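You operate a simulated robot arm through the tools that you are given. There is no shell and no other tool.

You are at the controls of a simulated two-armed robot. One attempt, no reset.

JOB
Pick up the oil can from the top of the grading bench with one hand, pass it to the other hand and put it on the long bench top. Set down upright: oil can.

The check looks at the end state, three seconds after you hand in, the way a careful person would. Anything else that was tipped, shoved, dropped, spilled or broken makes it a failure.

ROBOT AND FRAMES
Two 7-joint arms with two-finger grippers on one trunk, on a base that moves. Base frame: it is fixed to the floor where the robot stands at the start and does not move with it; the origin is under the middle of the robot, x ahead of it, y to its left, z up. Readings come in mm, rad, newtons and seconds.
The left shoulder is at the start at [41, 162, 1130], the right one opposite. With the tool pointing down near the work surface each hand reaches from about 280 to 740 mm from the robot's upright axis, wherever it stands, measured 20 degrees to its own side. Places, roughly: long bench top [-6900, -3800, 900]; oil can [-3250, -1500, 1000]. Payload 2.45 kg a hand.
Tool frame (each hand has its own): the origin (TCP) lies between the finger pads and is the grasp point; the fingertips stand 26 mm ahead of it; z points along the fingers, y is the line along which they close. The gripper opens to 96 mm; its body begins 69 mm behind the TCP.
Orientation is that of the tool frame in the base frame, as a unit quaternion [x, y, z, w]. With the fingers straight down and closing along the base's y, the tool's x points along the base's -x, its y along +y and its z along -z.

CONTROLS
- The arms move only by the tool jog_arm. It takes "left_plan", "right_plan" or both (then of equal length, played together; a hand with none holds still); each is a list of rows, each a list of 3 entries, a list of its own where there are three numbers: the turn, a rotation vector about the tool's x, y, z in rad, then the shift along the tool's x, y, z in mm, then the finger opening in mm, from 0 to 96. In form: [[[wx, wy, wz], [tx, ty, tz], fingers], ...]. A call has 1 to 20 rows; each row shifts and turns the commanded pose from where the row before left it, along the tool's axes as they then stand. Each row takes 0.2 s and may step no farther than 50 mm and 0.15 rad from the row before; otherwise, or with a gripper value out of range, the whole call is refused. Where a pose cannot be reached the arm comes as near as it can. A force on the tool above 40 N (or 10 N above the force at the start of the call, whichever is more), or a blocked arm, ends the call early, and 0.2 s more pass. The fingers move at their own pace (about 119.9 mm/s each) and stop on an object; they squeeze with about 42 N. The grip force told is the motor's: it shows also when the fingers shut on nothing. Time passes only in rows, and 0.2 s behind the last, so rows that do not move let the fingers close. It gives the time, the measured TCP pose, the force on the tool (base axes), the opening and the grip force at its end, in the units of the frame above (readings bear some noise), with the torque about the TCP (base axes, N m) and any sound that the robot's microphone picked up.
- Cameras (640 x 400 px; columns grow to the right, rows downward): "scene" is now at [115.4, -7.6, 1611.2]; the picture's right is [-0.10, -0.99, 0.00], its down [-0.70, 0.07, -0.71] and it looks along [0.70, -0.07, -0.71] (base axes); focal length 266 px, centre (320, 200). "left" rides on the left gripper at [82, -3, -98] in its tool frame; the picture's right is [0.04, 1.00, 0.00], its down [-0.73, 0.03, -0.68] and it looks along [-0.68, 0.03, 0.73] (tool axes); focal length 256 px, centre (320, 200). "right" rides on the right gripper at [82, 3, -98] in its tool frame; the picture's right is [-0.04, 1.00, 0.00], its down [-0.73, -0.03, -0.68] and it looks along [-0.68, -0.03, 0.73] (tool axes); focal length 256 px, centre (320, 200). There is no depth. A picture from a camera that has moved, and an enlarged one, comes with that camera's place and axes in the base frame and with its lens.
- grab_frame(camera): a new picture of that camera. No time passes.
- lift_body(by): moves the trunk up (or, below 0, down) by that many mm; the arms and the scene camera ride with it, the base frame stays. It gives what a move gives, with no picture.
- base_move(legs): drives the robot by 1 to 6 legs, each [ahead, left, turn to the left] in mm, mm and rad, along the robot's own axes; the way and the turn of a leg run together, so that a leg with both is an arc; at most 1500 mm and 3.142 rad a leg. The arms and the cameras ride along, it lands a little off, and it stops where it bumps. It gives what a move gives.
- pan_tilt(pan, tilt): turns the head with the scene camera to pan (to the left, within 2.094 rad either way) and tilt (down, from -0.506 to 1.204), counted from straight ahead of the robot (the tilt from the chest, where the trunk bows). It gives what a move gives.
- close_up(camera, box): a new picture of the part [left, top, right, bottom] of that camera's present view, enlarged. No time passes.
- close_job(): hands the job in; it is judged then, once.

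Places have to be worked out from the pictures, the camera data and where the tool is seen. Open the grippers and draw the arms clear of the work before you hand the job in, unless the task says otherwise.

The tools are called as name(argument=value, ...) on one line, values as JSON. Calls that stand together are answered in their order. jog_arm: Moves the arms, as the interface text tells. Its arguments: {"type":"object","properties":{"left_plan":{"type":"array","items":{"type":"array"}},"right_plan":{"type":"array","items":{"type":"array"}}},"required":[]} The other tools are called the same way: lift_body (by) moves the trunk up or down; base_move (legs) drives the base; pan_tilt (pan, tilt) turns the head that bears the scene camera; grab_frame (camera) takes a picture; close_up (camera, box) takes an enlarged picture of a part of a camera's view; close_job () hands the job in.

At the start:

```text
t: 0.0
left_tcp_pos: [554.2, 292.9, 1190.8]
left_ee_rot: [-0.001, 1.0, 0.0, -0.001]
left_ft_force: [-0.6, 0.9, -0.6]
left_moment: [0.05, 0.0, -0.01]
left_gripper_width: 95.9
left_gripper_force: 0.1
right_tcp_pos: [485.3, -251.5, 1269.7]
right_ee_rot: [0.001, 1.0, 0.0, 0.0]
right_ft_force: [-0.5, 0.0, -0.5]
right_moment: [0.03, -0.01, 0.01]
right_gripper_width: 95.8
right_gripper_force: 0.1
trunk travel left (down, up): [-300.0, 267.0]
robot x, y, heading: [-1.9, -0.9, 0.004]
head pan, tilt (commanded): [-0.103, 0.782]
```

scene: 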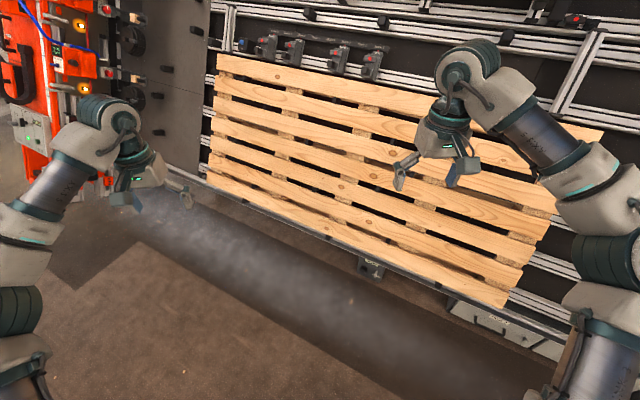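
right: 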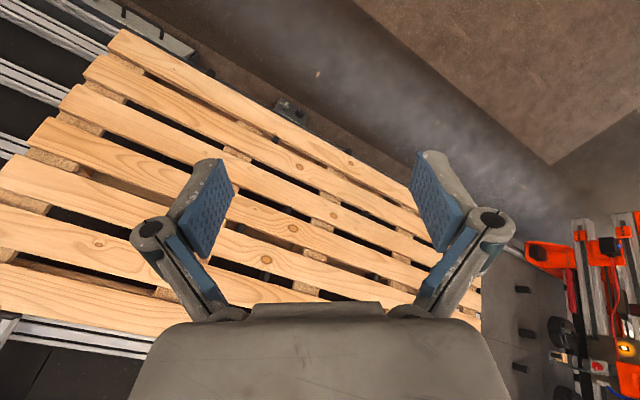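
left: 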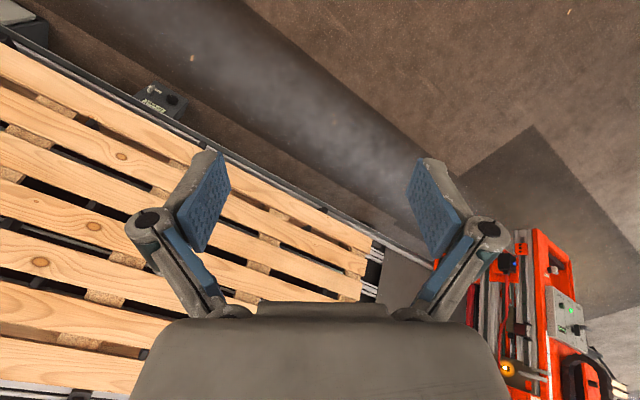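

The start view shows a pallet leaning against a rack ahead of me; the oil can and bench are behind. I'll pan the head to look around before driving.

pan_tilt(pan=2.09, tilt=0.35)

grab_frame(camera="scene")

pan_tilt(pan=-2.09, tilt=0.35)

grab_frame(camera="scene")

```text
t: 2.1
left_tcp_pos: [550.7, 292.9, 1190.7]
left_ee_rot: [-0.001, 1.0, 0.0, 0.001]
left_ft_force: [-0.8, 0.5, -0.7]
left_moment: [0.02, -0.01, -0.02]
left_gripper_width: 95.9
left_gripper_force: 0.0
right_tcp_pos: [480.4, -251.2, 1271.2]
right_ee_rot: [0.001, 1.0, 0.0, 0.002]
right_ft_force: [-0.4, 0.2, 0.4]
right_moment: [0.02, 0.01, 0.0]
right_gripper_width: 95.9
right_gripper_force: 0.0
trunk travel left (down, up): [-300.0, 267.0]
robot x, y, heading: [2.0, -3.9, -0.002]
head pan, tilt (commanded): [2.089, 0.351]
```

```text
taken
camera scene: at [-11.7, 81.8, 1649.9], right [0.87, 0.49, 0.0], down [0.17, -0.3, -0.94], along [-0.47, 0.82, -0.34], focal length 266 px, centre (320, 200)
```

scene: 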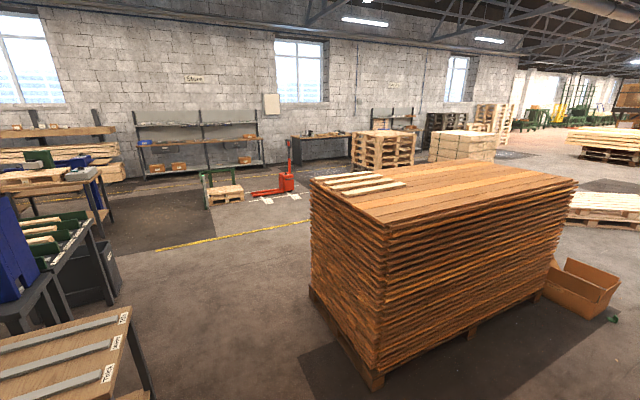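

```text
t: 5.5
left_tcp_pos: [550.0, 290.9, 1192.2]
left_ee_rot: [-0.001, 1.0, -0.001, 0.001]
left_ft_force: [0.0, 0.0, -0.8]
left_moment: [-0.01, 0.0, 0.04]
left_gripper_width: 95.9
left_gripper_force: 0.1
right_tcp_pos: [481.0, -253.2, 1270.2]
right_ee_rot: [0.001, 1.0, 0.0, 0.002]
right_ft_force: [-0.3, 0.6, 0.5]
right_moment: [0.01, -0.01, 0.01]
right_gripper_width: 96.1
right_gripper_force: 0.1
trunk travel left (down, up): [-300.0, 267.0]
robot x, y, heading: [-0.8, -2.3, 0.001]
head pan, tilt (commanded): [-2.089, 0.351]
```

```text
taken
camera scene: at [-11.7, -80.2, 1649.9], right [-0.87, 0.5, 0.0], down [0.17, 0.3, -0.94], along [-0.47, -0.82, -0.34], focal length 266 px, centre (320, 200)
```

scene: 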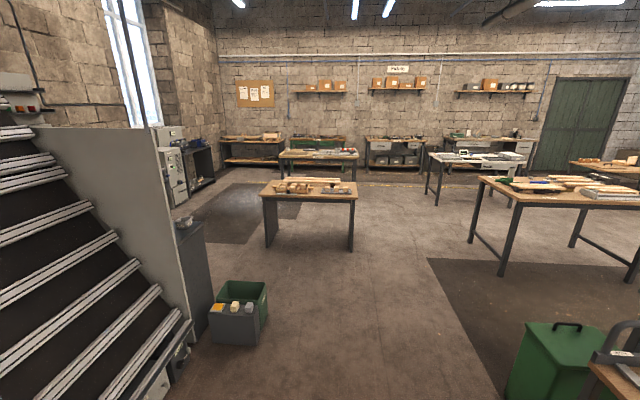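

The rack and pallet ahead are about a metre away and a bench is about a metre behind me. I'll draw both hands in first so that turning is safe.

jog_arm(left_plan=[[[0, 0, 0], [40, 0, -15], 95], [[0, 0, 0], [40, 0, -15], 95], [[0, 0, 0], [40, 0, -15], 95], [[0, 0, 0], [30, 0, -15], 95]], right_plan=[[[0, 0, 0], [25, 0, 0], 95], [[0, 0, 0], [25, 0, 0], 95], [[0, 0, 0], [25, 0, 0], 95], [[0, 0, 0], [10, 0, 0], 95]])

base_move(legs=[[0, 0, -1.4]])

pan_tilt(pan=-1.2, tilt=0.4)

grab_frame(camera="scene")

```text
t: 6.5
left_tcp_pos: [396.5, 292.3, 1255.1]
left_ee_rot: [0.0, 1.0, 0.001, 0.002]
left_ft_force: [0.3, 0.0, 0.2]
left_moment: [0.02, -0.01, 0.01]
left_gripper_width: 94.9
left_gripper_force: 0.0
right_tcp_pos: [392.8, -252.7, 1272.0]
right_ee_rot: [0.001, 1.0, 0.001, 0.003]
right_ft_force: [-0.3, -0.3, -0.1]
right_moment: [0.0, -0.01, 0.04]
right_gripper_width: 95.4
right_gripper_force: 0.1
trunk travel left (down, up): [-300.0, 267.0]
robot x, y, heading: [0.7, 1.5, -0.0]
head pan, tilt (commanded): [-2.089, 0.351]
```

```text
t: 10.3
left_tcp_pos: [350.1, -350.1, 1253.6]
left_ee_rot: [0.649, 0.761, 0.0, 0.001]
left_ft_force: [0.0, 0.0, 0.4]
left_moment: [-0.01, 0.01, -0.01]
left_gripper_width: 95.0
left_gripper_force: 0.0
right_tcp_pos: [-188.3, -431.1, 1271.0]
right_ee_rot: [0.651, 0.759, -0.001, 0.001]
right_ft_force: [-0.2, -0.5, -0.7]
right_moment: [-0.02, -0.02, 0.04]
right_gripper_width: 94.9
right_gripper_force: 0.1
trunk travel left (down, up): [-300.0, 267.0]
robot x, y, heading: [3.1, 0.1, -1.419]
head pan, tilt (commanded): [-2.089, 0.351]
```

```text
t: 11.5
left_tcp_pos: [350.6, -346.2, 1254.5]
left_ee_rot: [0.65, 0.76, -0.003, 0.002]
left_ft_force: [-0.4, 0.2, 0.2]
left_moment: [0.0, -0.03, 0.01]
left_gripper_width: 94.8
left_gripper_force: 0.1
right_tcp_pos: [-189.1, -428.1, 1272.0]
right_ee_rot: [0.651, 0.759, -0.002, 0.002]
right_ft_force: [-0.8, 0.3, -0.1]
right_moment: [-0.01, 0.01, 0.0]
right_gripper_width: 95.1
right_gripper_force: 0.0
trunk travel left (down, up): [-300.0, 267.0]
robot x, y, heading: [-1.2, -1.8, -1.417]
head pan, tilt (commanded): [-1.201, 0.4]
```

```text
taken
camera scene: at [-75.8, -79.3, 1645.1], right [-0.5, 0.87, 0.0], down [0.34, 0.2, -0.92], along [-0.8, -0.46, -0.39], focal length 266 px, centre (320, 200)
```

scene: 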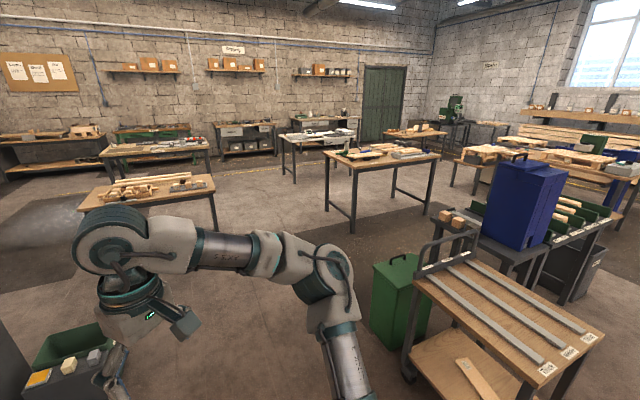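

The oil can should project near pixel (347,141) and the long bench near (326,115). I'll enlarge those areas.

close_up(camera="scene", box=[270, 90, 470, 215])

close_up(camera="scene", box=[270, 80, 370, 142])

```text
3.20 times, centred on (370, 152) of scene
camera zoom: at [-75.8, -79.3, 1645.1], right [-0.5, 0.87, 0.0], down [0.34, 0.2, -0.92], along [-0.8, -0.46, -0.39], focal length 852 px, centre (160, 352)
```

zoom: 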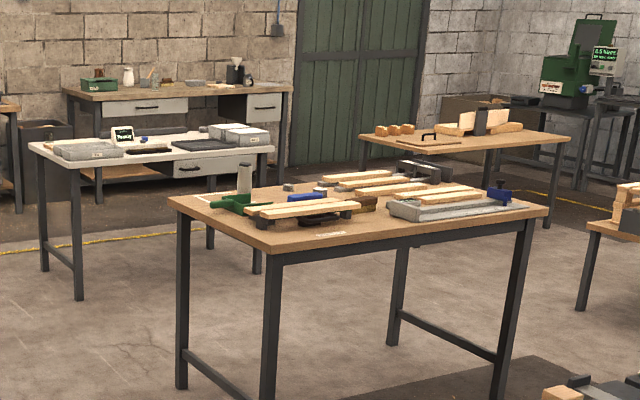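

```text
6.40 times, centred on (320, 111) of scene
camera zoom: at [-75.8, -79.3, 1645.1], right [-0.5, 0.87, 0.0], down [0.34, 0.2, -0.92], along [-0.8, -0.46, -0.39], focal length 1704 px, centre (320, 770)
```

zoom: 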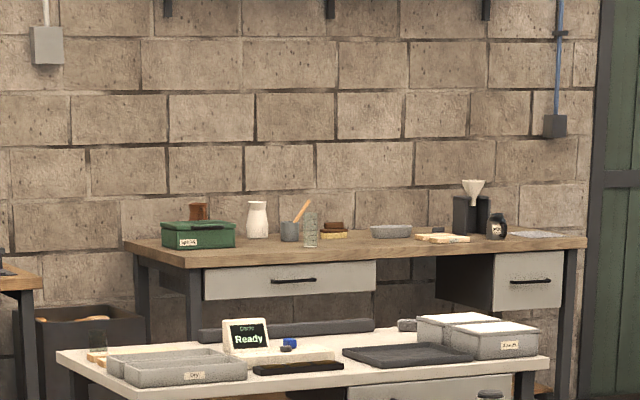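

The grey cylinder at the left end of the plank-covered table matches the oil can. I estimate the grading bench's short end running from about (-2700,-1160) to (-3160,-1810), so I'll drive between the green bin and the left table toward that end.

base_move(legs=[[0, 0, -0.978], [920, 0, 0], [920, 0, 0]])

pan_tilt(pan=-0.2, tilt=0.4)

grab_frame(camera="scene")

```text
t: 23.2
left_tcp_pos: [-1464.1, -1702.9, 1256.5]
left_ee_rot: [0.934, 0.357, -0.003, 0.002]
left_ft_force: [-0.5, -0.4, -0.8]
left_moment: [0.02, 0.03, 0.0]
left_gripper_width: 95.1
left_gripper_force: 0.1
right_tcp_pos: [-1824.7, -1295.8, 1272.6]
right_ee_rot: [0.934, 0.356, -0.002, 0.001]
right_ft_force: [0.0, -0.3, -0.4]
right_moment: [-0.02, 0.03, 0.02]
right_gripper_width: 95.1
right_gripper_force: 0.1
trunk travel left (down, up): [-300.0, 267.0]
robot x, y, heading: [-1362.7, -1222.8, -2.405]
head pan, tilt (commanded): [-1.201, 0.4]
```

```text
t: 24.5
left_tcp_pos: [-1463.2, -1699.5, 1255.6]
left_ee_rot: [0.934, 0.358, -0.002, 0.001]
left_ft_force: [0.7, 0.6, 0.2]
left_moment: [-0.03, 0.04, 0.0]
left_gripper_width: 95.0
left_gripper_force: 0.1
right_tcp_pos: [-1823.3, -1293.5, 1272.8]
right_ee_rot: [0.935, 0.356, -0.004, 0.002]
right_ft_force: [0.3, 1.4, -0.2]
right_moment: [0.01, 0.01, 0.05]
right_gripper_width: 95.3
right_gripper_force: 0.1
trunk travel left (down, up): [-300.0, 267.0]
robot x, y, heading: [-1363.6, -1219.4, -2.412]
head pan, tilt (commanded): [-0.201, 0.4]
```

```text
taken
camera scene: at [-1470.2, -1290.0, 1644.9], right [-0.5, 0.86, 0.0], down [0.34, 0.2, -0.92], along [-0.79, -0.46, -0.39], focal length 266 px, centre (320, 200)
```

scene: 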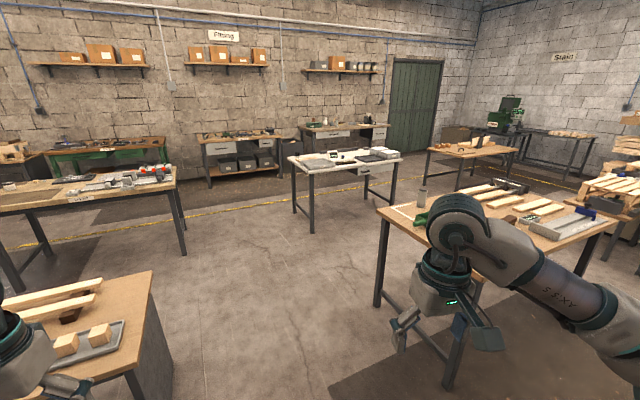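

The can is visible at about (421,195) on the grading bench corner. I'll zoom to study it and the bench's left end.

close_up(camera="scene", box=[370, 165, 466, 225])

close_up(camera="scene", box=[280, 110, 408, 190])

```text
6.67 times, centred on (418, 195) of scene
camera zoom: at [-1470.2, -1290.0, 1644.9], right [-0.5, 0.86, 0.0], down [0.34, 0.2, -0.92], along [-0.79, -0.46, -0.39], focal length 1775 px, centre (-333, 233)
```

zoom: 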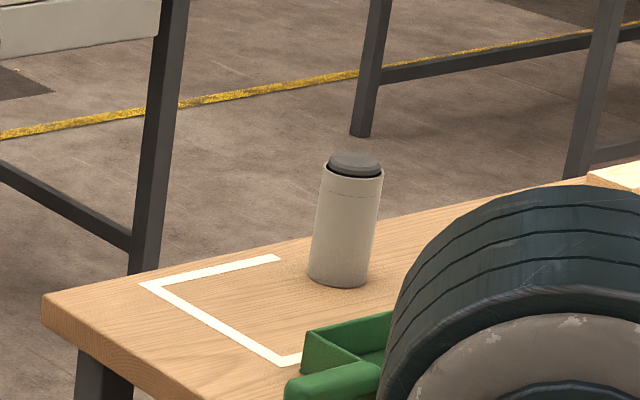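

```text
5.00 times, centred on (344, 150) of scene
camera zoom: at [-1470.2, -1290.0, 1644.9], right [-0.5, 0.86, 0.0], down [0.34, 0.2, -0.92], along [-0.79, -0.46, -0.39], focal length 1331 px, centre (200, 450)
```

zoom: 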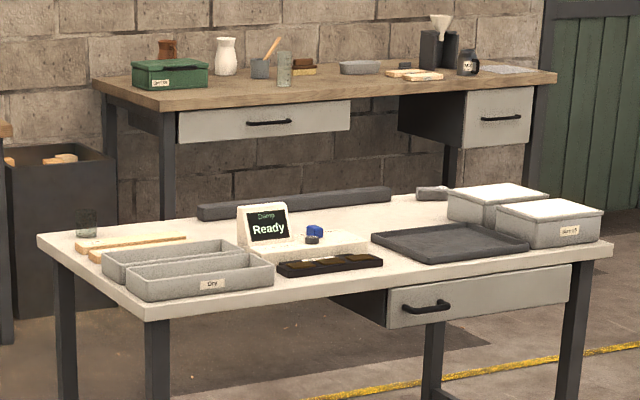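

The can looks like a 60–65 mm wide cylinder about 130 mm tall with a dark cap, standing on the corner of the bench beside a white marking. I'll drive to a spot off the bench's short end and turn to face along the bench.

base_move(legs=[[0, 0, -0.075], [1118, 0, 0], [0, 0, -1.28]])

pan_tilt(pan=0.0, tilt=0.5)

grab_frame(camera="scene")

```text
t: 33.8
left_tcp_pos: [-2732.0, -1915.5, 1256.5]
left_ee_rot: [0.954, -0.3, -0.003, -0.001]
left_ft_force: [-0.2, -0.1, -0.1]
left_moment: [0.01, -0.01, -0.02]
left_gripper_width: 95.2
left_gripper_force: 0.0
right_tcp_pos: [-2416.9, -1470.8, 1273.3]
right_ee_rot: [0.953, -0.302, -0.004, -0.002]
right_ft_force: [-0.3, 0.6, -0.5]
right_moment: [0.01, 0.0, 0.03]
right_gripper_width: 94.9
right_gripper_force: 0.0
trunk travel left (down, up): [-300.0, 267.0]
robot x, y, heading: [-2241.7, -1904.9, 2.529]
head pan, tilt (commanded): [-0.201, 0.4]
```

```text
t: 34.6
left_tcp_pos: [-2729.7, -1918.2, 1258.0]
left_ee_rot: [0.954, -0.3, -0.005, -0.001]
left_ft_force: [-0.8, -0.2, 1.0]
left_moment: [-0.02, 0.02, 0.03]
left_gripper_width: 95.0
left_gripper_force: 0.0
right_tcp_pos: [-2413.3, -1472.9, 1274.9]
right_ee_rot: [0.953, -0.302, -0.005, -0.002]
right_ft_force: [0.9, 0.0, 0.4]
right_moment: [0.02, -0.02, -0.02]
right_gripper_width: 95.1
right_gripper_force: 0.0
trunk travel left (down, up): [-300.0, 267.0]
robot x, y, heading: [-2242.7, -1902.1, 2.534]
head pan, tilt (commanded): [0.0, 0.499]
```

```text
taken
camera scene: at [-2345.4, -1830.4, 1635.8], right [0.58, 0.82, 0.0], down [0.39, -0.28, -0.88], along [-0.72, 0.5, -0.48], focal length 266 px, centre (320, 200)
```

scene: 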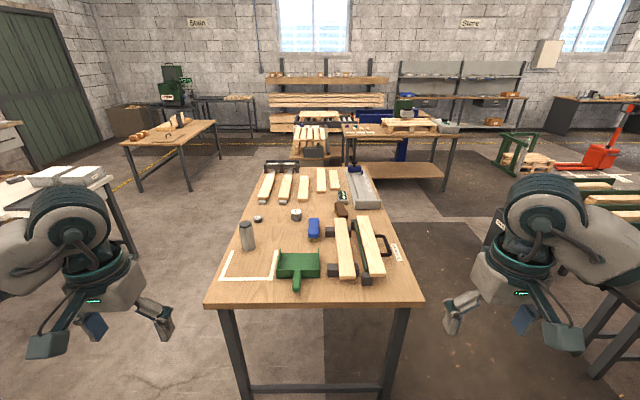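

The robot now faces squarely along the bench, with the can near the far-left end of the short edge. I'll zoom to measure the can and its neighbours.

close_up(camera="scene", box=[190, 200, 350, 300])

grab_frame(camera="left")

grab_frame(camera="right")

```text
4.00 times, centred on (270, 250) of scene
camera zoom: at [-2345.4, -1830.4, 1635.8], right [0.58, 0.82, 0.0], down [0.39, -0.28, -0.88], along [-0.72, 0.5, -0.48], focal length 1065 px, centre (520, 0)
```

zoom: 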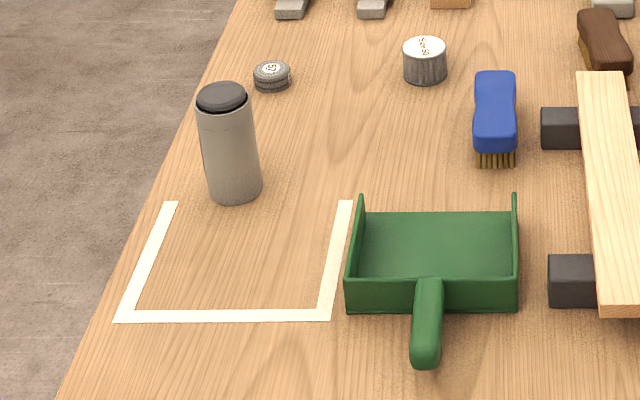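

```text
taken
camera left: at [-2661.0, -1961.4, 1354.8], right [-0.54, -0.84, 0.0], down [-0.61, 0.39, 0.69], along [-0.58, 0.37, -0.73], focal length 256 px, centre (320, 200)
```

left: 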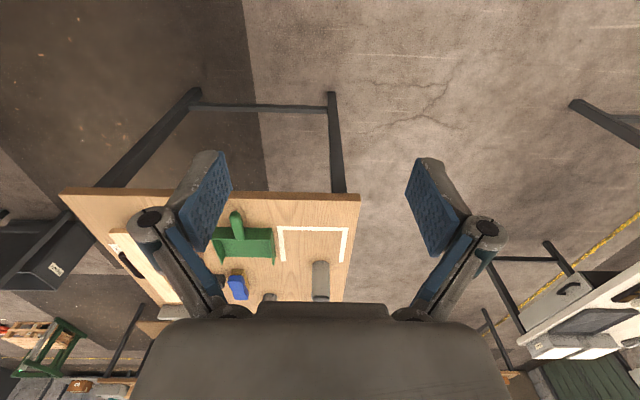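

```text
taken
camera right: at [-2349.8, -1523.0, 1372.0], right [-0.61, -0.79, 0.0], down [-0.58, 0.44, 0.69], along [-0.55, 0.42, -0.73], focal length 256 px, centre (320, 200)
```

right: 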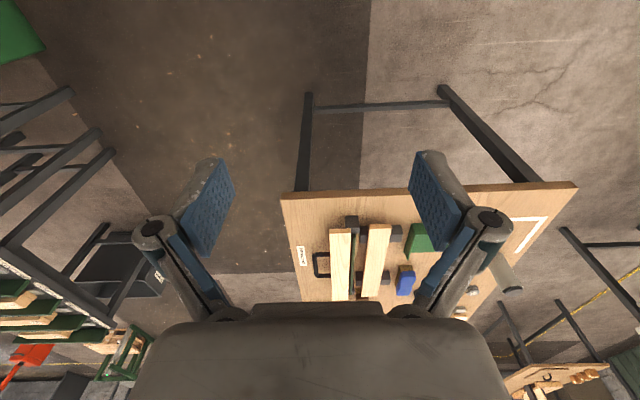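

By intersecting scene and left-wrist rays I put the bench top at z≈855, near edge about 790 mm ahead of the axis, and the can at about (-3333,-1548), 127 mm tall and ~65 mm wide. I'll look down to judge how far my base sticks out before closing in.

pan_tilt(pan=0.0, tilt=1.2)

grab_frame(camera="scene")

```text
t: 35.6
left_tcp_pos: [-2729.5, -1916.7, 1258.2]
left_ee_rot: [0.954, -0.301, -0.005, -0.002]
left_ft_force: [-1.5, 0.3, 0.5]
left_moment: [-0.03, 0.02, 0.02]
left_gripper_width: 95.0
left_gripper_force: 0.1
right_tcp_pos: [-2413.1, -1472.5, 1275.0]
right_ee_rot: [0.953, -0.302, -0.005, -0.001]
right_ft_force: [0.2, 0.6, -0.6]
right_moment: [0.0, 0.02, -0.03]
right_gripper_width: 94.8
right_gripper_force: 0.1
trunk travel left (down, up): [-300.0, 267.0]
robot x, y, heading: [-2243.0, -1903.9, 2.528]
head pan, tilt (commanded): [0.0, 1.201]
```

```text
taken
camera scene: at [-2316.8, -1850.5, 1582.2], right [0.57, 0.82, 0.0], down [0.76, -0.54, -0.36], along [-0.29, 0.21, -0.93], focal length 266 px, centre (320, 200)
```

scene: 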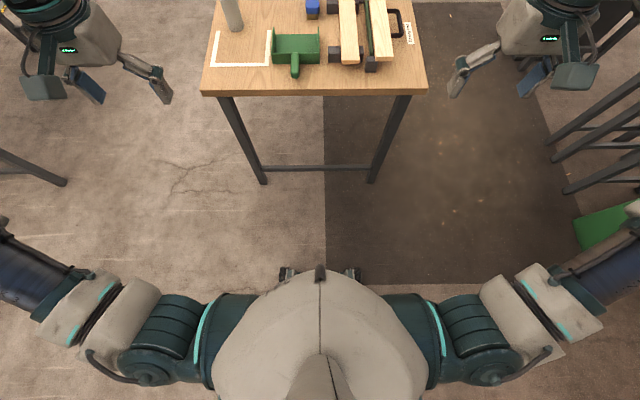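

My base front reaches about 250 mm ahead and the bench legs stand about 820 mm ahead, so there's room. I'll advance 430 mm and shift 100 mm left, which should put the can roughly 670 ahead and 230 left.

base_move(legs=[[0, 100, 0], [430, 0, 0]])

pan_tilt(pan=0.25, tilt=0.8)

grab_frame(camera="scene")

grab_frame(camera="left")

```text
t: 39.0
left_tcp_pos: [-3156.3, -1773.0, 1252.6]
left_ee_rot: [0.953, -0.302, -0.002, -0.013]
left_ft_force: [-0.3, -1.0, 1.6]
left_moment: [0.05, -0.05, 0.03]
left_gripper_width: 95.2
left_gripper_force: 0.2
right_tcp_pos: [-2841.1, -1330.6, 1281.7]
right_ee_rot: [0.953, -0.303, -0.004, -0.013]
right_ft_force: [-0.1, 0.6, -0.4]
right_moment: [0.02, 0.05, 0.04]
right_gripper_width: 95.1
right_gripper_force: 0.0
trunk travel left (down, up): [-300.0, 267.0]
robot x, y, heading: [-2657.4, -1739.9, 2.528]
head pan, tilt (commanded): [0.0, 1.201]
```

```text
t: 39.9
left_tcp_pos: [-3159.9, -1779.5, 1251.3]
left_ee_rot: [0.954, -0.301, -0.003, -0.013]
left_ft_force: [0.3, 0.5, 0.4]
left_moment: [-0.01, 0.05, 0.01]
left_gripper_width: 95.3
left_gripper_force: 0.1
right_tcp_pos: [-2844.4, -1337.4, 1283.2]
right_ee_rot: [0.953, -0.303, -0.003, -0.014]
right_ft_force: [-0.3, -0.9, 0.9]
right_moment: [-0.02, 0.0, 0.02]
right_gripper_width: 94.9
right_gripper_force: 0.1
trunk travel left (down, up): [-300.0, 267.0]
robot x, y, heading: [-2659.8, -1738.5, 2.525]
head pan, tilt (commanded): [0.25, 0.799]
```

```text
taken
camera scene: at [-2751.5, -1672.8, 1609.7], right [0.36, 0.93, -0.01], down [0.67, -0.27, -0.7], along [-0.65, 0.24, -0.72], focal length 266 px, centre (320, 200)
```

scene: 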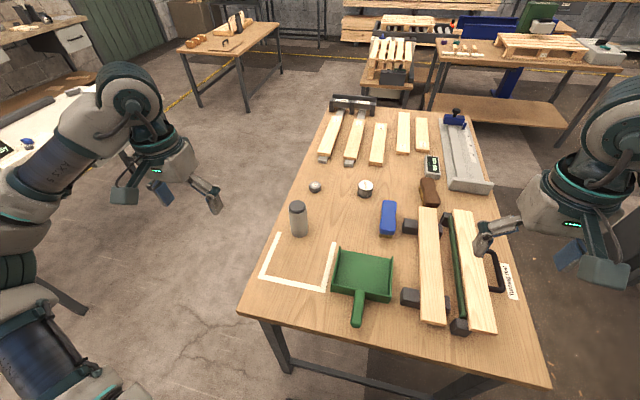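

```text
taken
camera left: at [-3093.3, -1825.9, 1348.7], right [-0.54, -0.84, -0.03], down [-0.62, 0.38, 0.69], along [-0.57, 0.39, -0.73], focal length 256 px, centre (320, 200)
```

left: 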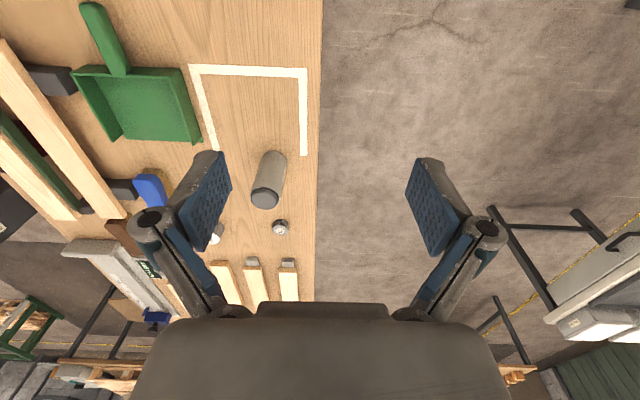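

The drive landed well; the can is now roughly 655 mm ahead and 215 mm left of the axis. I'll zoom both views to fix its position more precisely.

close_up(camera="scene", box=[250, 180, 378, 260])

close_up(camera="left", box=[200, 120, 328, 200])

close_up(camera="left", box=[200, 150, 328, 230])

```text
5.00 times, centred on (314, 220) of scene
camera zoom: at [-2751.5, -1672.8, 1609.7], right [0.36, 0.93, -0.01], down [0.67, -0.27, -0.7], along [-0.65, 0.24, -0.72], focal length 1331 px, centre (350, 100)
```

zoom: 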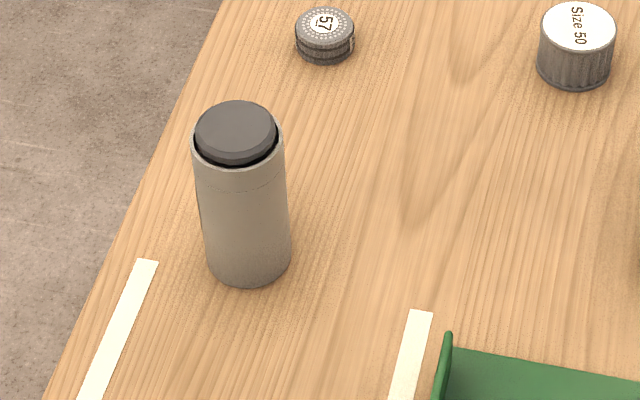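

```text
5.00 times, centred on (264, 160) of left
camera zoom: at [-3093.3, -1825.9, 1348.7], right [-0.54, -0.84, -0.03], down [-0.62, 0.38, 0.69], along [-0.57, 0.39, -0.73], focal length 1280 px, centre (600, 400)
```

zoom: 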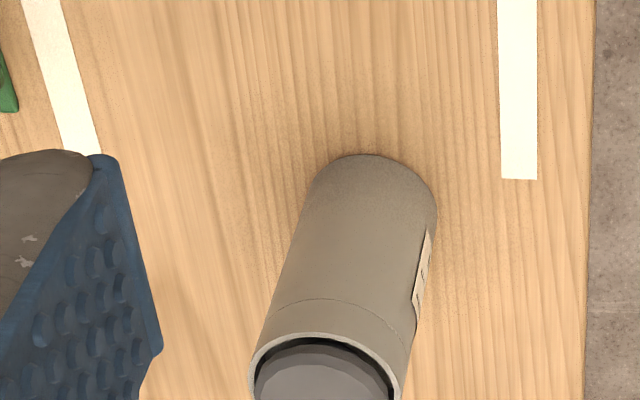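

```text
5.00 times, centred on (264, 190) of left
camera zoom: at [-3093.3, -1825.9, 1348.7], right [-0.54, -0.84, -0.03], down [-0.62, 0.38, 0.69], along [-0.57, 0.39, -0.73], focal length 1280 px, centre (600, 250)
```

zoom: 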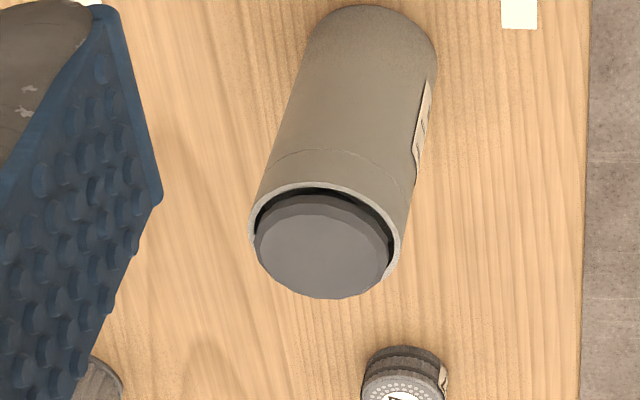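

Both views agree: can axis at about (-3318,-1542), base at z≈857, rim near z≈972, diameter ≈60 mm. The plan: the left hand grips it low with the tool tilted ~50° forward, then the right hand takes it from straight above. First I tilt the left hand in place.

jog_arm(left_plan=[[[-0.023, 0, 0], [0, 0, 0], 96], [[0, -0.144, 0], [0, 0, 0], 96], [[0, -0.143, 0], [0, 0, 0], 96], [[0, -0.143, 0], [0, 0, 0], 96], [[0, -0.143, 0], [0, 0, 0], 96], [[0, -0.143, 0], [0, 0, 0], 96], [[0, -0.143, 0], [0, 0, 0], 96], [[0, 0, 0], [0, 0, 0], 96]])

```text
t: 41.7
left_tcp_pos: [-3156.6, -1776.8, 1254.9]
left_ee_rot: [0.864, -0.274, -0.404, -0.126]
left_ft_force: [-0.5, -0.1, 1.0]
left_moment: [0.01, -0.02, 0.01]
left_gripper_width: 96.0
left_gripper_force: 0.1
right_tcp_pos: [-2841.9, -1335.6, 1282.5]
right_ee_rot: [0.953, -0.303, -0.004, -0.012]
right_ft_force: [0.1, -0.6, -0.6]
right_moment: [0.01, 0.03, 0.01]
right_gripper_width: 94.7
right_gripper_force: 0.2
trunk travel left (down, up): [-300.0, 267.0]
robot x, y, heading: [-2659.6, -1737.9, 2.525]
head pan, tilt (commanded): [0.25, 0.799]
```

The left tool now points 50° forward with level closing axis. I'll move to a pre-grasp point 120 mm short of the can along the tool axis, then look.

jog_arm(left_plan=[[[0, 0, 0], [12.06, -12.6, 38.66], 96], [[0, 0, 0], [12.06, -12.6, 38.66], 96], [[0, 0, 0], [12.06, -12.6, 38.66], 96], [[0, 0, 0], [12.06, -12.6, 38.66], 96], [[0, 0, 0], [12.06, -12.6, 38.66], 96], [[0, 0, 0], [12.06, -12.6, 38.66], 96], [[0, 0, 0], [12.06, -12.6, 38.66], 96], [[0, 0, 0], [12.06, -12.6, 38.66], 96], [[0, 0, 0], [0, 0, 0], 96]])

grab_frame(camera="left")

grab_frame(camera="scene")

```text
t: 43.9
left_tcp_pos: [-3248.1, -1603.9, 983.2]
left_ee_rot: [0.864, -0.273, -0.403, -0.127]
left_ft_force: [-0.5, 0.3, 0.2]
left_moment: [0.0, 0.04, -0.01]
left_gripper_width: 96.0
left_gripper_force: 0.1
right_tcp_pos: [-2846.1, -1344.6, 1284.1]
right_ee_rot: [0.954, -0.301, -0.005, -0.014]
right_ft_force: [0.1, 0.1, 0.4]
right_moment: [-0.02, 0.07, -0.01]
right_gripper_width: 94.9
right_gripper_force: 0.1
trunk travel left (down, up): [-300.0, 267.0]
robot x, y, heading: [-2662.7, -1748.7, 2.529]
head pan, tilt (commanded): [0.25, 0.799]
stopped in row 9 (left hand): the arm was blocked; the commanded pose is now the measured one
```

```text
taken
camera left: at [-3142.3, -1673.6, 983.9], right [-0.55, -0.84, -0.03], down [0.02, -0.05, 1.0], along [-0.84, 0.55, 0.05], focal length 256 px, centre (320, 200)
```

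left: 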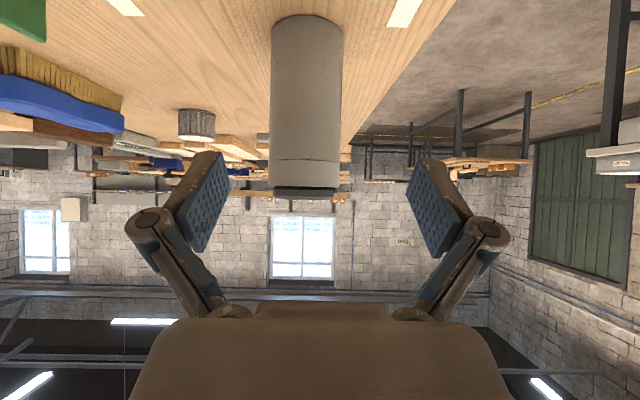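

```text
taken
camera scene: at [-2785.3, -1719.4, 1608.9], right [0.36, 0.93, 0.02], down [0.68, -0.25, -0.69], along [-0.64, 0.26, -0.72], focal length 266 px, centre (320, 200)
```

scene: 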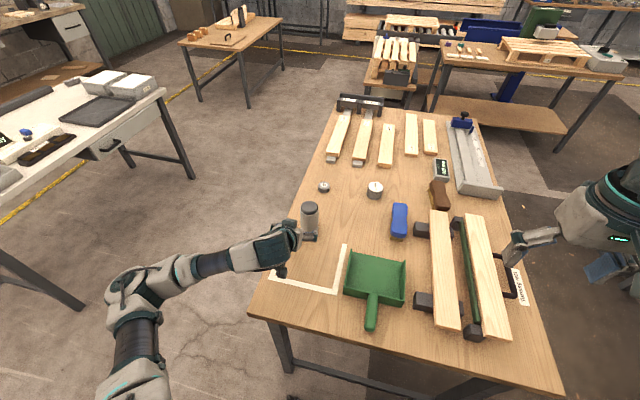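

The left hand reached the pre-grasp, but the call ended on "blocked" with a ~10 mm lag and the head seems to have shifted sideways a little. I'll hold still for a second and check whether the robot is steady.

jog_arm(left_plan=[[[0, 0, 0], [0, 0, 0], 96], [[0, 0, 0], [0, 0, 0], 96], [[0, 0, 0], [0, 0, 0], 96], [[0, 0, 0], [0, 0, 0], 96], [[0, 0, 0], [0, 0, 0], 96]])

grab_frame(camera="scene")

grab_frame(camera="right")

```text
t: 45.3
left_tcp_pos: [-3252.8, -1616.9, 982.7]
left_ee_rot: [0.865, -0.268, -0.403, -0.134]
left_ft_force: [-0.4, -1.3, -0.3]
left_moment: [0.11, -0.04, -0.1]
left_gripper_width: 96.4
left_gripper_force: 0.0
right_tcp_pos: [-2853.1, -1362.5, 1289.2]
right_ee_rot: [0.953, -0.301, -0.004, -0.023]
right_ft_force: [0.1, -1.0, 0.2]
right_moment: [0.08, -0.02, 0.02]
right_gripper_width: 95.1
right_gripper_force: 0.1
trunk travel left (down, up): [-300.0, 267.0]
robot x, y, heading: [-2662.7, -1741.9, 2.526]
head pan, tilt (commanded): [0.25, 0.799]
stopped in row 5 (left hand): the arm was blocked; the commanded pose is now the measured one
```

```text
taken
camera scene: at [-2768.2, -1698.3, 1609.9], right [0.36, 0.93, 0.0], down [0.67, -0.26, -0.69], along [-0.65, 0.25, -0.72], focal length 266 px, centre (320, 200)
```

scene: 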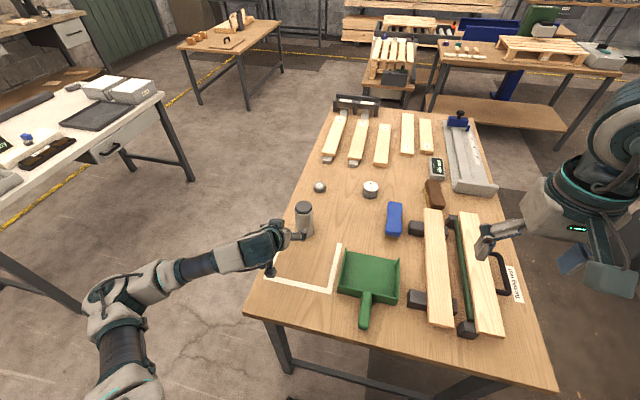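

```text
taken
camera right: at [-2789.4, -1415.9, 1384.9], right [-0.61, -0.79, -0.04], down [-0.59, 0.41, 0.7], along [-0.54, 0.45, -0.72], focal length 256 px, centre (320, 200)
```

right: 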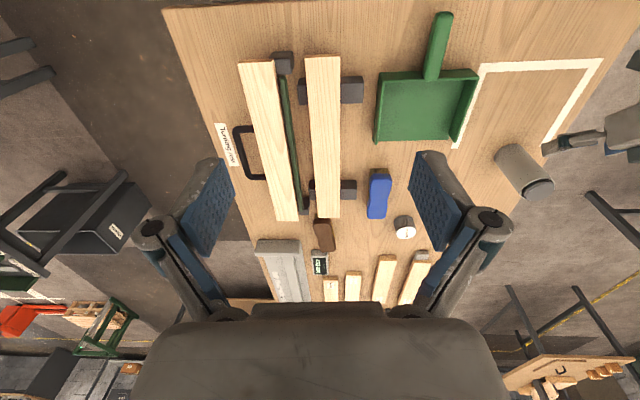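

Both hands have drifted a centimetre or two although nothing is touching. I'll hold again in short calls to see whether this is a sway that settles or a steady drift.

jog_arm(left_plan=[[[0, 0, 0], [0, 0, 0], 96]])

jog_arm(left_plan=[[[0, 0, 0], [0, 0, 0], 96], [[0, 0, 0], [0, 0, 0], 96]])

jog_arm(left_plan=[[[0, 0, 0], [0, 0, 0], 96], [[0, 0, 0], [0, 0, 0], 96], [[0, 0, 0], [0, 0, 0], 96]])

grab_frame(camera="left")

```text
t: 45.7
left_tcp_pos: [-3237.4, -1590.8, 987.2]
left_ee_rot: [0.863, -0.274, -0.405, -0.127]
left_ft_force: [-0.1, 0.6, -0.3]
left_moment: [-0.04, 0.05, 0.03]
left_gripper_width: 95.9
left_gripper_force: 0.1
right_tcp_pos: [-2833.5, -1331.5, 1285.8]
right_ee_rot: [0.953, -0.304, -0.007, -0.011]
right_ft_force: [0.1, 0.1, 0.5]
right_moment: [-0.02, 0.01, 0.03]
right_gripper_width: 95.0
right_gripper_force: 0.0
trunk travel left (down, up): [-300.0, 267.0]
robot x, y, heading: [-2659.8, -1737.2, 2.528]
head pan, tilt (commanded): [0.25, 0.799]
```

```text
t: 46.5
left_tcp_pos: [-3248.6, -1613.8, 986.8]
left_ee_rot: [0.864, -0.269, -0.405, -0.129]
left_ft_force: [-0.1, -0.9, 0.1]
left_moment: [0.03, -0.02, 0.01]
left_gripper_width: 96.0
left_gripper_force: 0.1
right_tcp_pos: [-2846.5, -1358.5, 1288.4]
right_ee_rot: [0.953, -0.301, -0.008, -0.019]
right_ft_force: [-0.3, -0.4, -0.3]
right_moment: [0.01, 0.05, 0.02]
right_gripper_width: 95.2
right_gripper_force: 0.1
trunk travel left (down, up): [-300.0, 267.0]
robot x, y, heading: [-2663.1, -1743.3, 2.527]
head pan, tilt (commanded): [0.25, 0.799]
stopped in row 2 (left hand): the arm was blocked; the commanded pose is now the measured one
```

```text
t: 47.3
left_tcp_pos: [-3255.1, -1623.6, 984.1]
left_ee_rot: [0.865, -0.267, -0.403, -0.133]
left_ft_force: [-0.9, -0.8, -0.8]
left_moment: [0.02, 0.01, -0.05]
left_gripper_width: 95.8
left_gripper_force: 0.1
right_tcp_pos: [-2854.6, -1368.0, 1289.9]
right_ee_rot: [0.954, -0.3, -0.006, -0.022]
right_ft_force: [0.7, -0.7, -0.2]
right_moment: [0.05, -0.01, -0.02]
right_gripper_width: 95.0
right_gripper_force: 0.1
trunk travel left (down, up): [-300.0, 267.0]
robot x, y, heading: [-2664.9, -1747.6, 2.526]
head pan, tilt (commanded): [0.25, 0.799]
```

```text
taken
camera left: at [-3149.4, -1692.5, 983.3], right [-0.55, -0.84, -0.05], down [0.02, -0.07, 1.0], along [-0.84, 0.54, 0.05], focal length 256 px, centre (320, 200)
```

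left: 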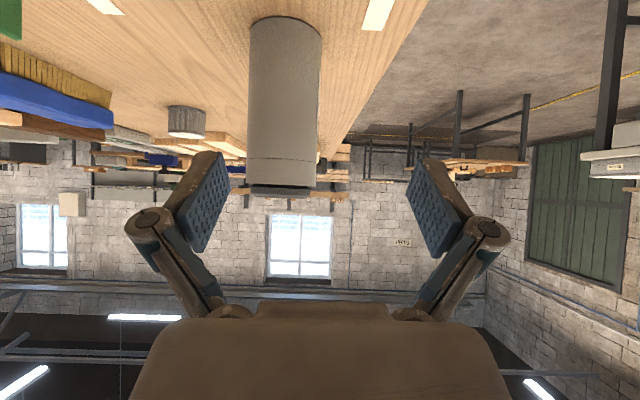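

The body is rocking sideways by ±15 mm, which started once I drove forward; the dark mat's edge runs under my right wheels. I'll lower my view to see where wheels and mat edge lie.

pan_tilt(pan=0.0, tilt=1.2)

grab_frame(camera="scene")

```text
t: 48.2
left_tcp_pos: [-3255.8, -1623.6, 983.6]
left_ee_rot: [0.865, -0.266, -0.404, -0.132]
left_ft_force: [-0.1, -1.5, -0.1]
left_moment: [0.1, -0.02, -0.1]
left_gripper_width: 95.9
left_gripper_force: 0.2
right_tcp_pos: [-2855.2, -1369.8, 1290.7]
right_ee_rot: [0.954, -0.3, -0.006, -0.023]
right_ft_force: [0.0, -0.7, 0.2]
right_moment: [0.02, -0.04, 0.0]
right_gripper_width: 95.3
right_gripper_force: 0.0
trunk travel left (down, up): [-300.0, 267.0]
robot x, y, heading: [-2670.5, -1748.5, 2.53]
head pan, tilt (commanded): [0.0, 1.201]
```

```text
taken
camera scene: at [-2755.3, -1717.0, 1582.0], right [0.58, 0.82, 0.02], down [0.77, -0.53, -0.36], along [-0.29, 0.22, -0.93], focal length 266 px, centre (320, 200)
```

scene: 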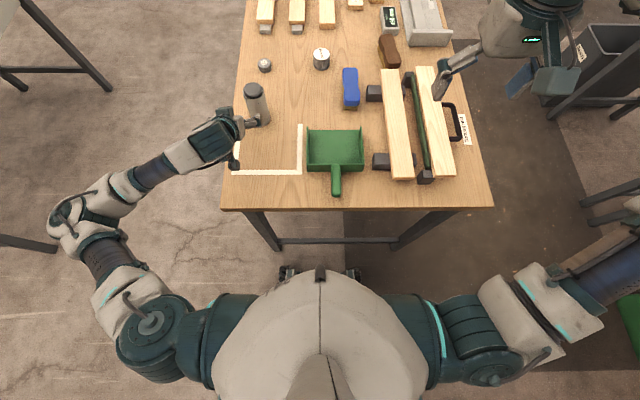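

The right wheels sit right on the mat's edge, so the base rocks. I'll lift the left hand clear, then shift the base about 90 mm to the left so every wheel stands on bare floor.

jog_arm(left_plan=[[[0, 0, 0], [-30, 0, -26], 96], [[0, 0, 0], [-30, 0, -26], 96], [[0, 0, 0], [-30, 0, -26], 96]])

base_move(legs=[[0, 95, 0]])

jog_arm(left_plan=[[[0, 0, 0], [0, 0, 0], 96], [[0, 0, 0], [0, 0, 0], 96], [[0, 0, 0], [0, 0, 0], 96], [[0, 0, 0], [0, 0, 0], 96]])

jog_arm(left_plan=[[[0, 0, 0], [0, 0, 0], 96], [[0, 0, 0], [0, 0, 0], 96], [[0, 0, 0], [0, 0, 0], 96]])

grab_frame(camera="scene")

```text
t: 49.0
left_tcp_pos: [-3257.0, -1629.4, 1103.2]
left_ee_rot: [0.866, -0.265, -0.404, -0.133]
left_ft_force: [0.2, 0.2, -0.1]
left_moment: [0.06, 0.0, -0.05]
left_gripper_width: 96.1
left_gripper_force: 0.2
right_tcp_pos: [-2855.6, -1369.9, 1290.2]
right_ee_rot: [0.954, -0.3, -0.006, -0.024]
right_ft_force: [-1.0, -0.6, -0.2]
right_moment: [0.07, 0.0, -0.02]
right_gripper_width: 95.2
right_gripper_force: 0.0
trunk travel left (down, up): [-300.0, 267.0]
robot x, y, heading: [-2666.7, -1748.5, 2.525]
head pan, tilt (commanded): [0.0, 1.201]
```

```text
t: 50.1
left_tcp_pos: [-3268.9, -1651.8, 1119.0]
left_ee_rot: [0.86, -0.277, -0.414, -0.115]
left_ft_force: [1.7, 2.0, 1.6]
left_moment: [-0.12, 0.07, 0.15]
left_gripper_width: 96.1
left_gripper_force: 0.2
right_tcp_pos: [-2863.8, -1390.2, 1282.2]
right_ee_rot: [0.954, -0.301, -0.015, -0.002]
right_ft_force: [0.4, 0.8, 1.2]
right_moment: [-0.1, 0.03, -0.01]
right_gripper_width: 95.0
right_gripper_force: 0.0
trunk travel left (down, up): [-300.0, 267.0]
robot x, y, heading: [-2712.8, -1817.0, 2.524]
head pan, tilt (commanded): [0.0, 1.201]
```

```text
t: 51.3
left_tcp_pos: [-3258.3, -1639.1, 1122.6]
left_ee_rot: [0.857, -0.281, -0.416, -0.117]
left_ft_force: [1.1, 0.7, -1.0]
left_moment: [-0.06, 0.06, 0.01]
left_gripper_width: 96.1
left_gripper_force: 0.0
right_tcp_pos: [-2854.0, -1376.5, 1283.7]
right_ee_rot: [0.952, -0.305, -0.016, 0.001]
right_ft_force: [-0.7, 0.4, -0.3]
right_moment: [0.04, -0.05, 0.0]
right_gripper_width: 95.2
right_gripper_force: 0.0
trunk travel left (down, up): [-300.0, 267.0]
robot x, y, heading: [-2707.1, -1805.0, 2.527]
head pan, tilt (commanded): [0.0, 1.201]
stopped in row 4 (left hand): the arm was blocked; the commanded pose is now the measured one
```

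```text
t: 52.3
left_tcp_pos: [-3275.1, -1668.7, 1118.6]
left_ee_rot: [0.859, -0.273, -0.413, -0.131]
left_ft_force: [-1.0, -1.5, -0.6]
left_moment: [0.1, -0.05, -0.15]
left_gripper_width: 96.2
left_gripper_force: 0.1
right_tcp_pos: [-2871.9, -1412.4, 1292.0]
right_ee_rot: [0.952, -0.304, -0.012, -0.016]
right_ft_force: [-0.5, -1.8, -0.1]
right_moment: [0.12, -0.04, 0.0]
right_gripper_width: 95.0
right_gripper_force: 0.1
trunk travel left (down, up): [-300.0, 267.0]
robot x, y, heading: [-2707.3, -1802.0, 2.528]
head pan, tilt (commanded): [0.0, 1.201]
stopped in row 3 (left hand): the arm was blocked; the commanded pose is now the measured one
```

```text
taken
camera scene: at [-2782.2, -1752.4, 1582.3], right [0.58, 0.82, 0.0], down [0.76, -0.54, -0.36], along [-0.29, 0.21, -0.93], focal length 266 px, centre (320, 200)
```

scene: 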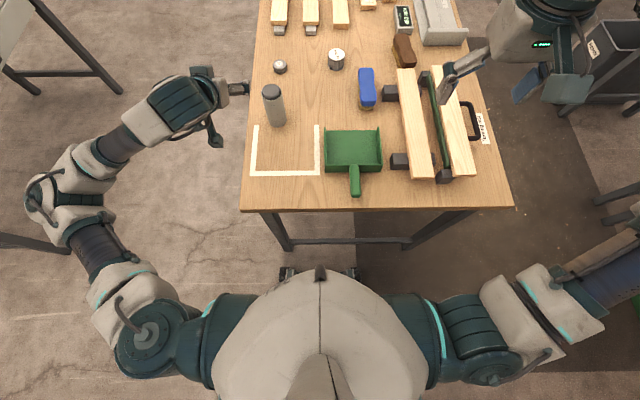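

The base only moved ~68 mm and still rocks, since the wheels are still at the mat edge. I'll raise and re-square the left hand, then shift another ~280 mm left so the base is fully off the mat, and let the right hand do the picking instead.

jog_arm(left_plan=[[[0, 0.145, 0], [0, 0, 0], 96], [[0, 0.145, 0], [0, 0, 0], 96], [[0, 0.145, 0], [0, 0, 0], 96], [[0, 0.145, 0], [0, 0, 0], 96], [[0, 0.145, 0], [0, 0, 0], 96], [[0, 0.145, 0], [0, 0, 0], 96], [[0, 0, 0], [30, 30, -35], 96], [[0, 0, 0], [30, 30, -35], 96], [[0, 0, 0], [30, 20, -35], 96]])

base_move(legs=[[0, 290, 0]])

jog_arm(left_plan=[[[0, 0, 0], [0, 0, 0], 96], [[0, 0, 0], [0, 0, 0], 96], [[0, 0, 0], [0, 0, 0], 96], [[0, 0, 0], [0, 0, 0], 96]])

jog_arm(left_plan=[[[0, 0, 0], [0, 0, 0], 96], [[0, 0, 0], [0, 0, 0], 96], [[0, 0, 0], [0, 0, 0], 96]])

grab_frame(camera="scene")

```text
refused: row 7 steps farther than a row can; nothing moved
```

```text
t: 54.3
left_tcp_pos: [-3437.2, -1898.4, 1119.1]
left_ee_rot: [0.858, -0.275, -0.414, -0.128]
left_ft_force: [0.5, -1.0, 0.3]
left_moment: [0.02, 0.03, -0.03]
left_gripper_width: 95.9
left_gripper_force: 0.1
right_tcp_pos: [-3034.2, -1639.0, 1289.7]
right_ee_rot: [0.953, -0.304, -0.013, -0.009]
right_ft_force: [-0.1, 0.0, -0.3]
right_moment: [0.08, -0.02, -0.03]
right_gripper_width: 95.1
right_gripper_force: 0.0
trunk travel left (down, up): [-300.0, 267.0]
robot x, y, heading: [-2876.2, -2039.8, 2.526]
head pan, tilt (commanded): [0.0, 1.201]
```

```text
t: 55.3
left_tcp_pos: [-3410.2, -1866.1, 1127.2]
left_ee_rot: [0.854, -0.283, -0.421, -0.115]
left_ft_force: [1.7, 1.8, 0.3]
left_moment: [-0.05, 0.03, 0.07]
left_gripper_width: 96.3
left_gripper_force: 0.1
right_tcp_pos: [-3005.3, -1601.8, 1282.3]
right_ee_rot: [0.952, -0.307, -0.02, 0.006]
right_ft_force: [0.2, -0.1, -0.5]
right_moment: [-0.07, 0.01, 0.0]
right_gripper_width: 95.0
right_gripper_force: 0.0
trunk travel left (down, up): [-300.0, 267.0]
robot x, y, heading: [-2871.3, -2033.6, 2.531]
head pan, tilt (commanded): [0.0, 1.201]
```

```text
t: 56.1
left_tcp_pos: [-3422.9, -1883.8, 1124.8]
left_ee_rot: [0.856, -0.279, -0.419, -0.122]
left_ft_force: [0.1, -0.3, 0.0]
left_moment: [0.02, 0.0, -0.02]
left_gripper_width: 96.0
left_gripper_force: 0.0
right_tcp_pos: [-3018.6, -1621.8, 1287.6]
right_ee_rot: [0.952, -0.305, -0.017, -0.002]
right_ft_force: [0.0, 0.1, -0.5]
right_moment: [-0.02, -0.02, 0.04]
right_gripper_width: 95.2
right_gripper_force: 0.1
trunk travel left (down, up): [-300.0, 267.0]
robot x, y, heading: [-2873.4, -2039.9, 2.531]
head pan, tilt (commanded): [0.0, 1.201]
```

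```text
taken
camera scene: at [-2961.7, -2003.6, 1581.9], right [0.57, 0.82, 0.01], down [0.77, -0.53, -0.36], along [-0.29, 0.22, -0.93], focal length 266 px, centre (320, 200)
```

scene: 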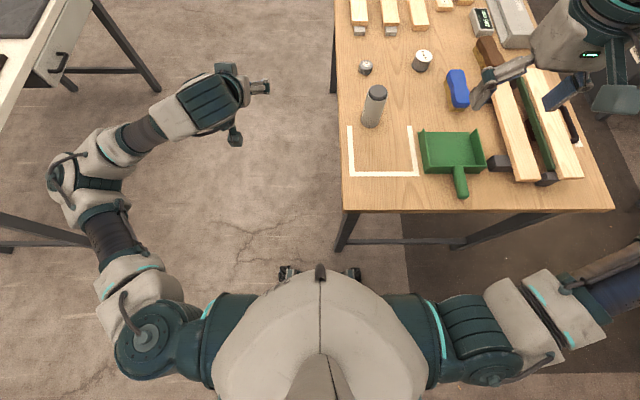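

Now the base stands entirely on bare floor. I'll wait a couple of seconds and see whether the sway dies out.

jog_arm(left_plan=[[[0, 0, 0], [0, 0, 0], 96], [[0, 0, 0], [0, 0, 0], 96], [[0, 0, 0], [0, 0, 0], 96]])

jog_arm(left_plan=[[[0, 0, 0], [0, 0, 0], 96], [[0, 0, 0], [0, 0, 0], 96]])

jog_arm(left_plan=[[[0, 0, 0], [0, 0, 0], 96], [[0, 0, 0], [0, 0, 0], 96], [[0, 0, 0], [0, 0, 0], 96], [[0, 0, 0], [0, 0, 0], 96]])

jog_arm(left_plan=[[[0, 0, 0], [0, 0, 0], 96]])

```text
t: 56.9
left_tcp_pos: [-3435.5, -1901.6, 1121.7]
left_ee_rot: [0.858, -0.274, -0.416, -0.126]
left_ft_force: [-0.4, -0.8, -0.1]
left_moment: [0.08, -0.07, -0.08]
left_gripper_width: 96.0
left_gripper_force: 0.0
right_tcp_pos: [-3032.5, -1643.0, 1290.7]
right_ee_rot: [0.953, -0.304, -0.015, -0.01]
right_ft_force: [-0.5, -1.1, 0.0]
right_moment: [0.03, -0.01, 0.04]
right_gripper_width: 95.0
right_gripper_force: 0.1
trunk travel left (down, up): [-300.0, 267.0]
robot x, y, heading: [-2876.0, -2041.8, 2.532]
head pan, tilt (commanded): [0.0, 1.201]
```

```text
t: 57.5
left_tcp_pos: [-3430.9, -1897.3, 1123.1]
left_ee_rot: [0.857, -0.276, -0.417, -0.124]
left_ft_force: [-0.6, -1.0, 0.4]
left_moment: [0.07, 0.01, -0.07]
left_gripper_width: 95.6
left_gripper_force: 0.1
right_tcp_pos: [-3028.8, -1637.2, 1289.8]
right_ee_rot: [0.953, -0.303, -0.016, -0.008]
right_ft_force: [-1.0, -0.1, 0.4]
right_moment: [0.06, -0.02, 0.02]
right_gripper_width: 95.2
right_gripper_force: 0.2
trunk travel left (down, up): [-300.0, 267.0]
robot x, y, heading: [-2873.7, -2045.5, 2.528]
head pan, tilt (commanded): [0.0, 1.201]
```

```text
t: 58.7
left_tcp_pos: [-3436.0, -1909.2, 1123.9]
left_ee_rot: [0.857, -0.273, -0.418, -0.125]
left_ft_force: [0.3, -0.1, -0.2]
left_moment: [0.03, -0.04, -0.05]
left_gripper_width: 95.9
left_gripper_force: 0.1
right_tcp_pos: [-3033.0, -1648.4, 1293.0]
right_ee_rot: [0.953, -0.302, -0.017, -0.011]
right_ft_force: [-0.3, -0.8, 0.0]
right_moment: [0.05, 0.02, 0.03]
right_gripper_width: 95.1
right_gripper_force: 0.0
trunk travel left (down, up): [-300.0, 267.0]
robot x, y, heading: [-2877.9, -2045.5, 2.536]
head pan, tilt (commanded): [0.0, 1.201]
stopped in row 4 (left hand): the arm was blocked; the commanded pose is now the measured one
```

```text
t: 59.1
left_tcp_pos: [-3415.5, -1882.3, 1128.4]
left_ee_rot: [0.854, -0.282, -0.421, -0.117]
left_ft_force: [0.8, 1.1, 0.4]
left_moment: [-0.08, 0.04, 0.11]
left_gripper_width: 95.8
left_gripper_force: 0.0
right_tcp_pos: [-3010.8, -1618.3, 1286.1]
right_ee_rot: [0.953, -0.304, -0.021, 0.001]
right_ft_force: [0.6, 0.5, 0.0]
right_moment: [-0.04, 0.05, 0.0]
right_gripper_width: 95.0
right_gripper_force: 0.0
trunk travel left (down, up): [-300.0, 267.0]
robot x, y, heading: [-2875.2, -2046.7, 2.529]
head pan, tilt (commanded): [0.0, 1.201]
```

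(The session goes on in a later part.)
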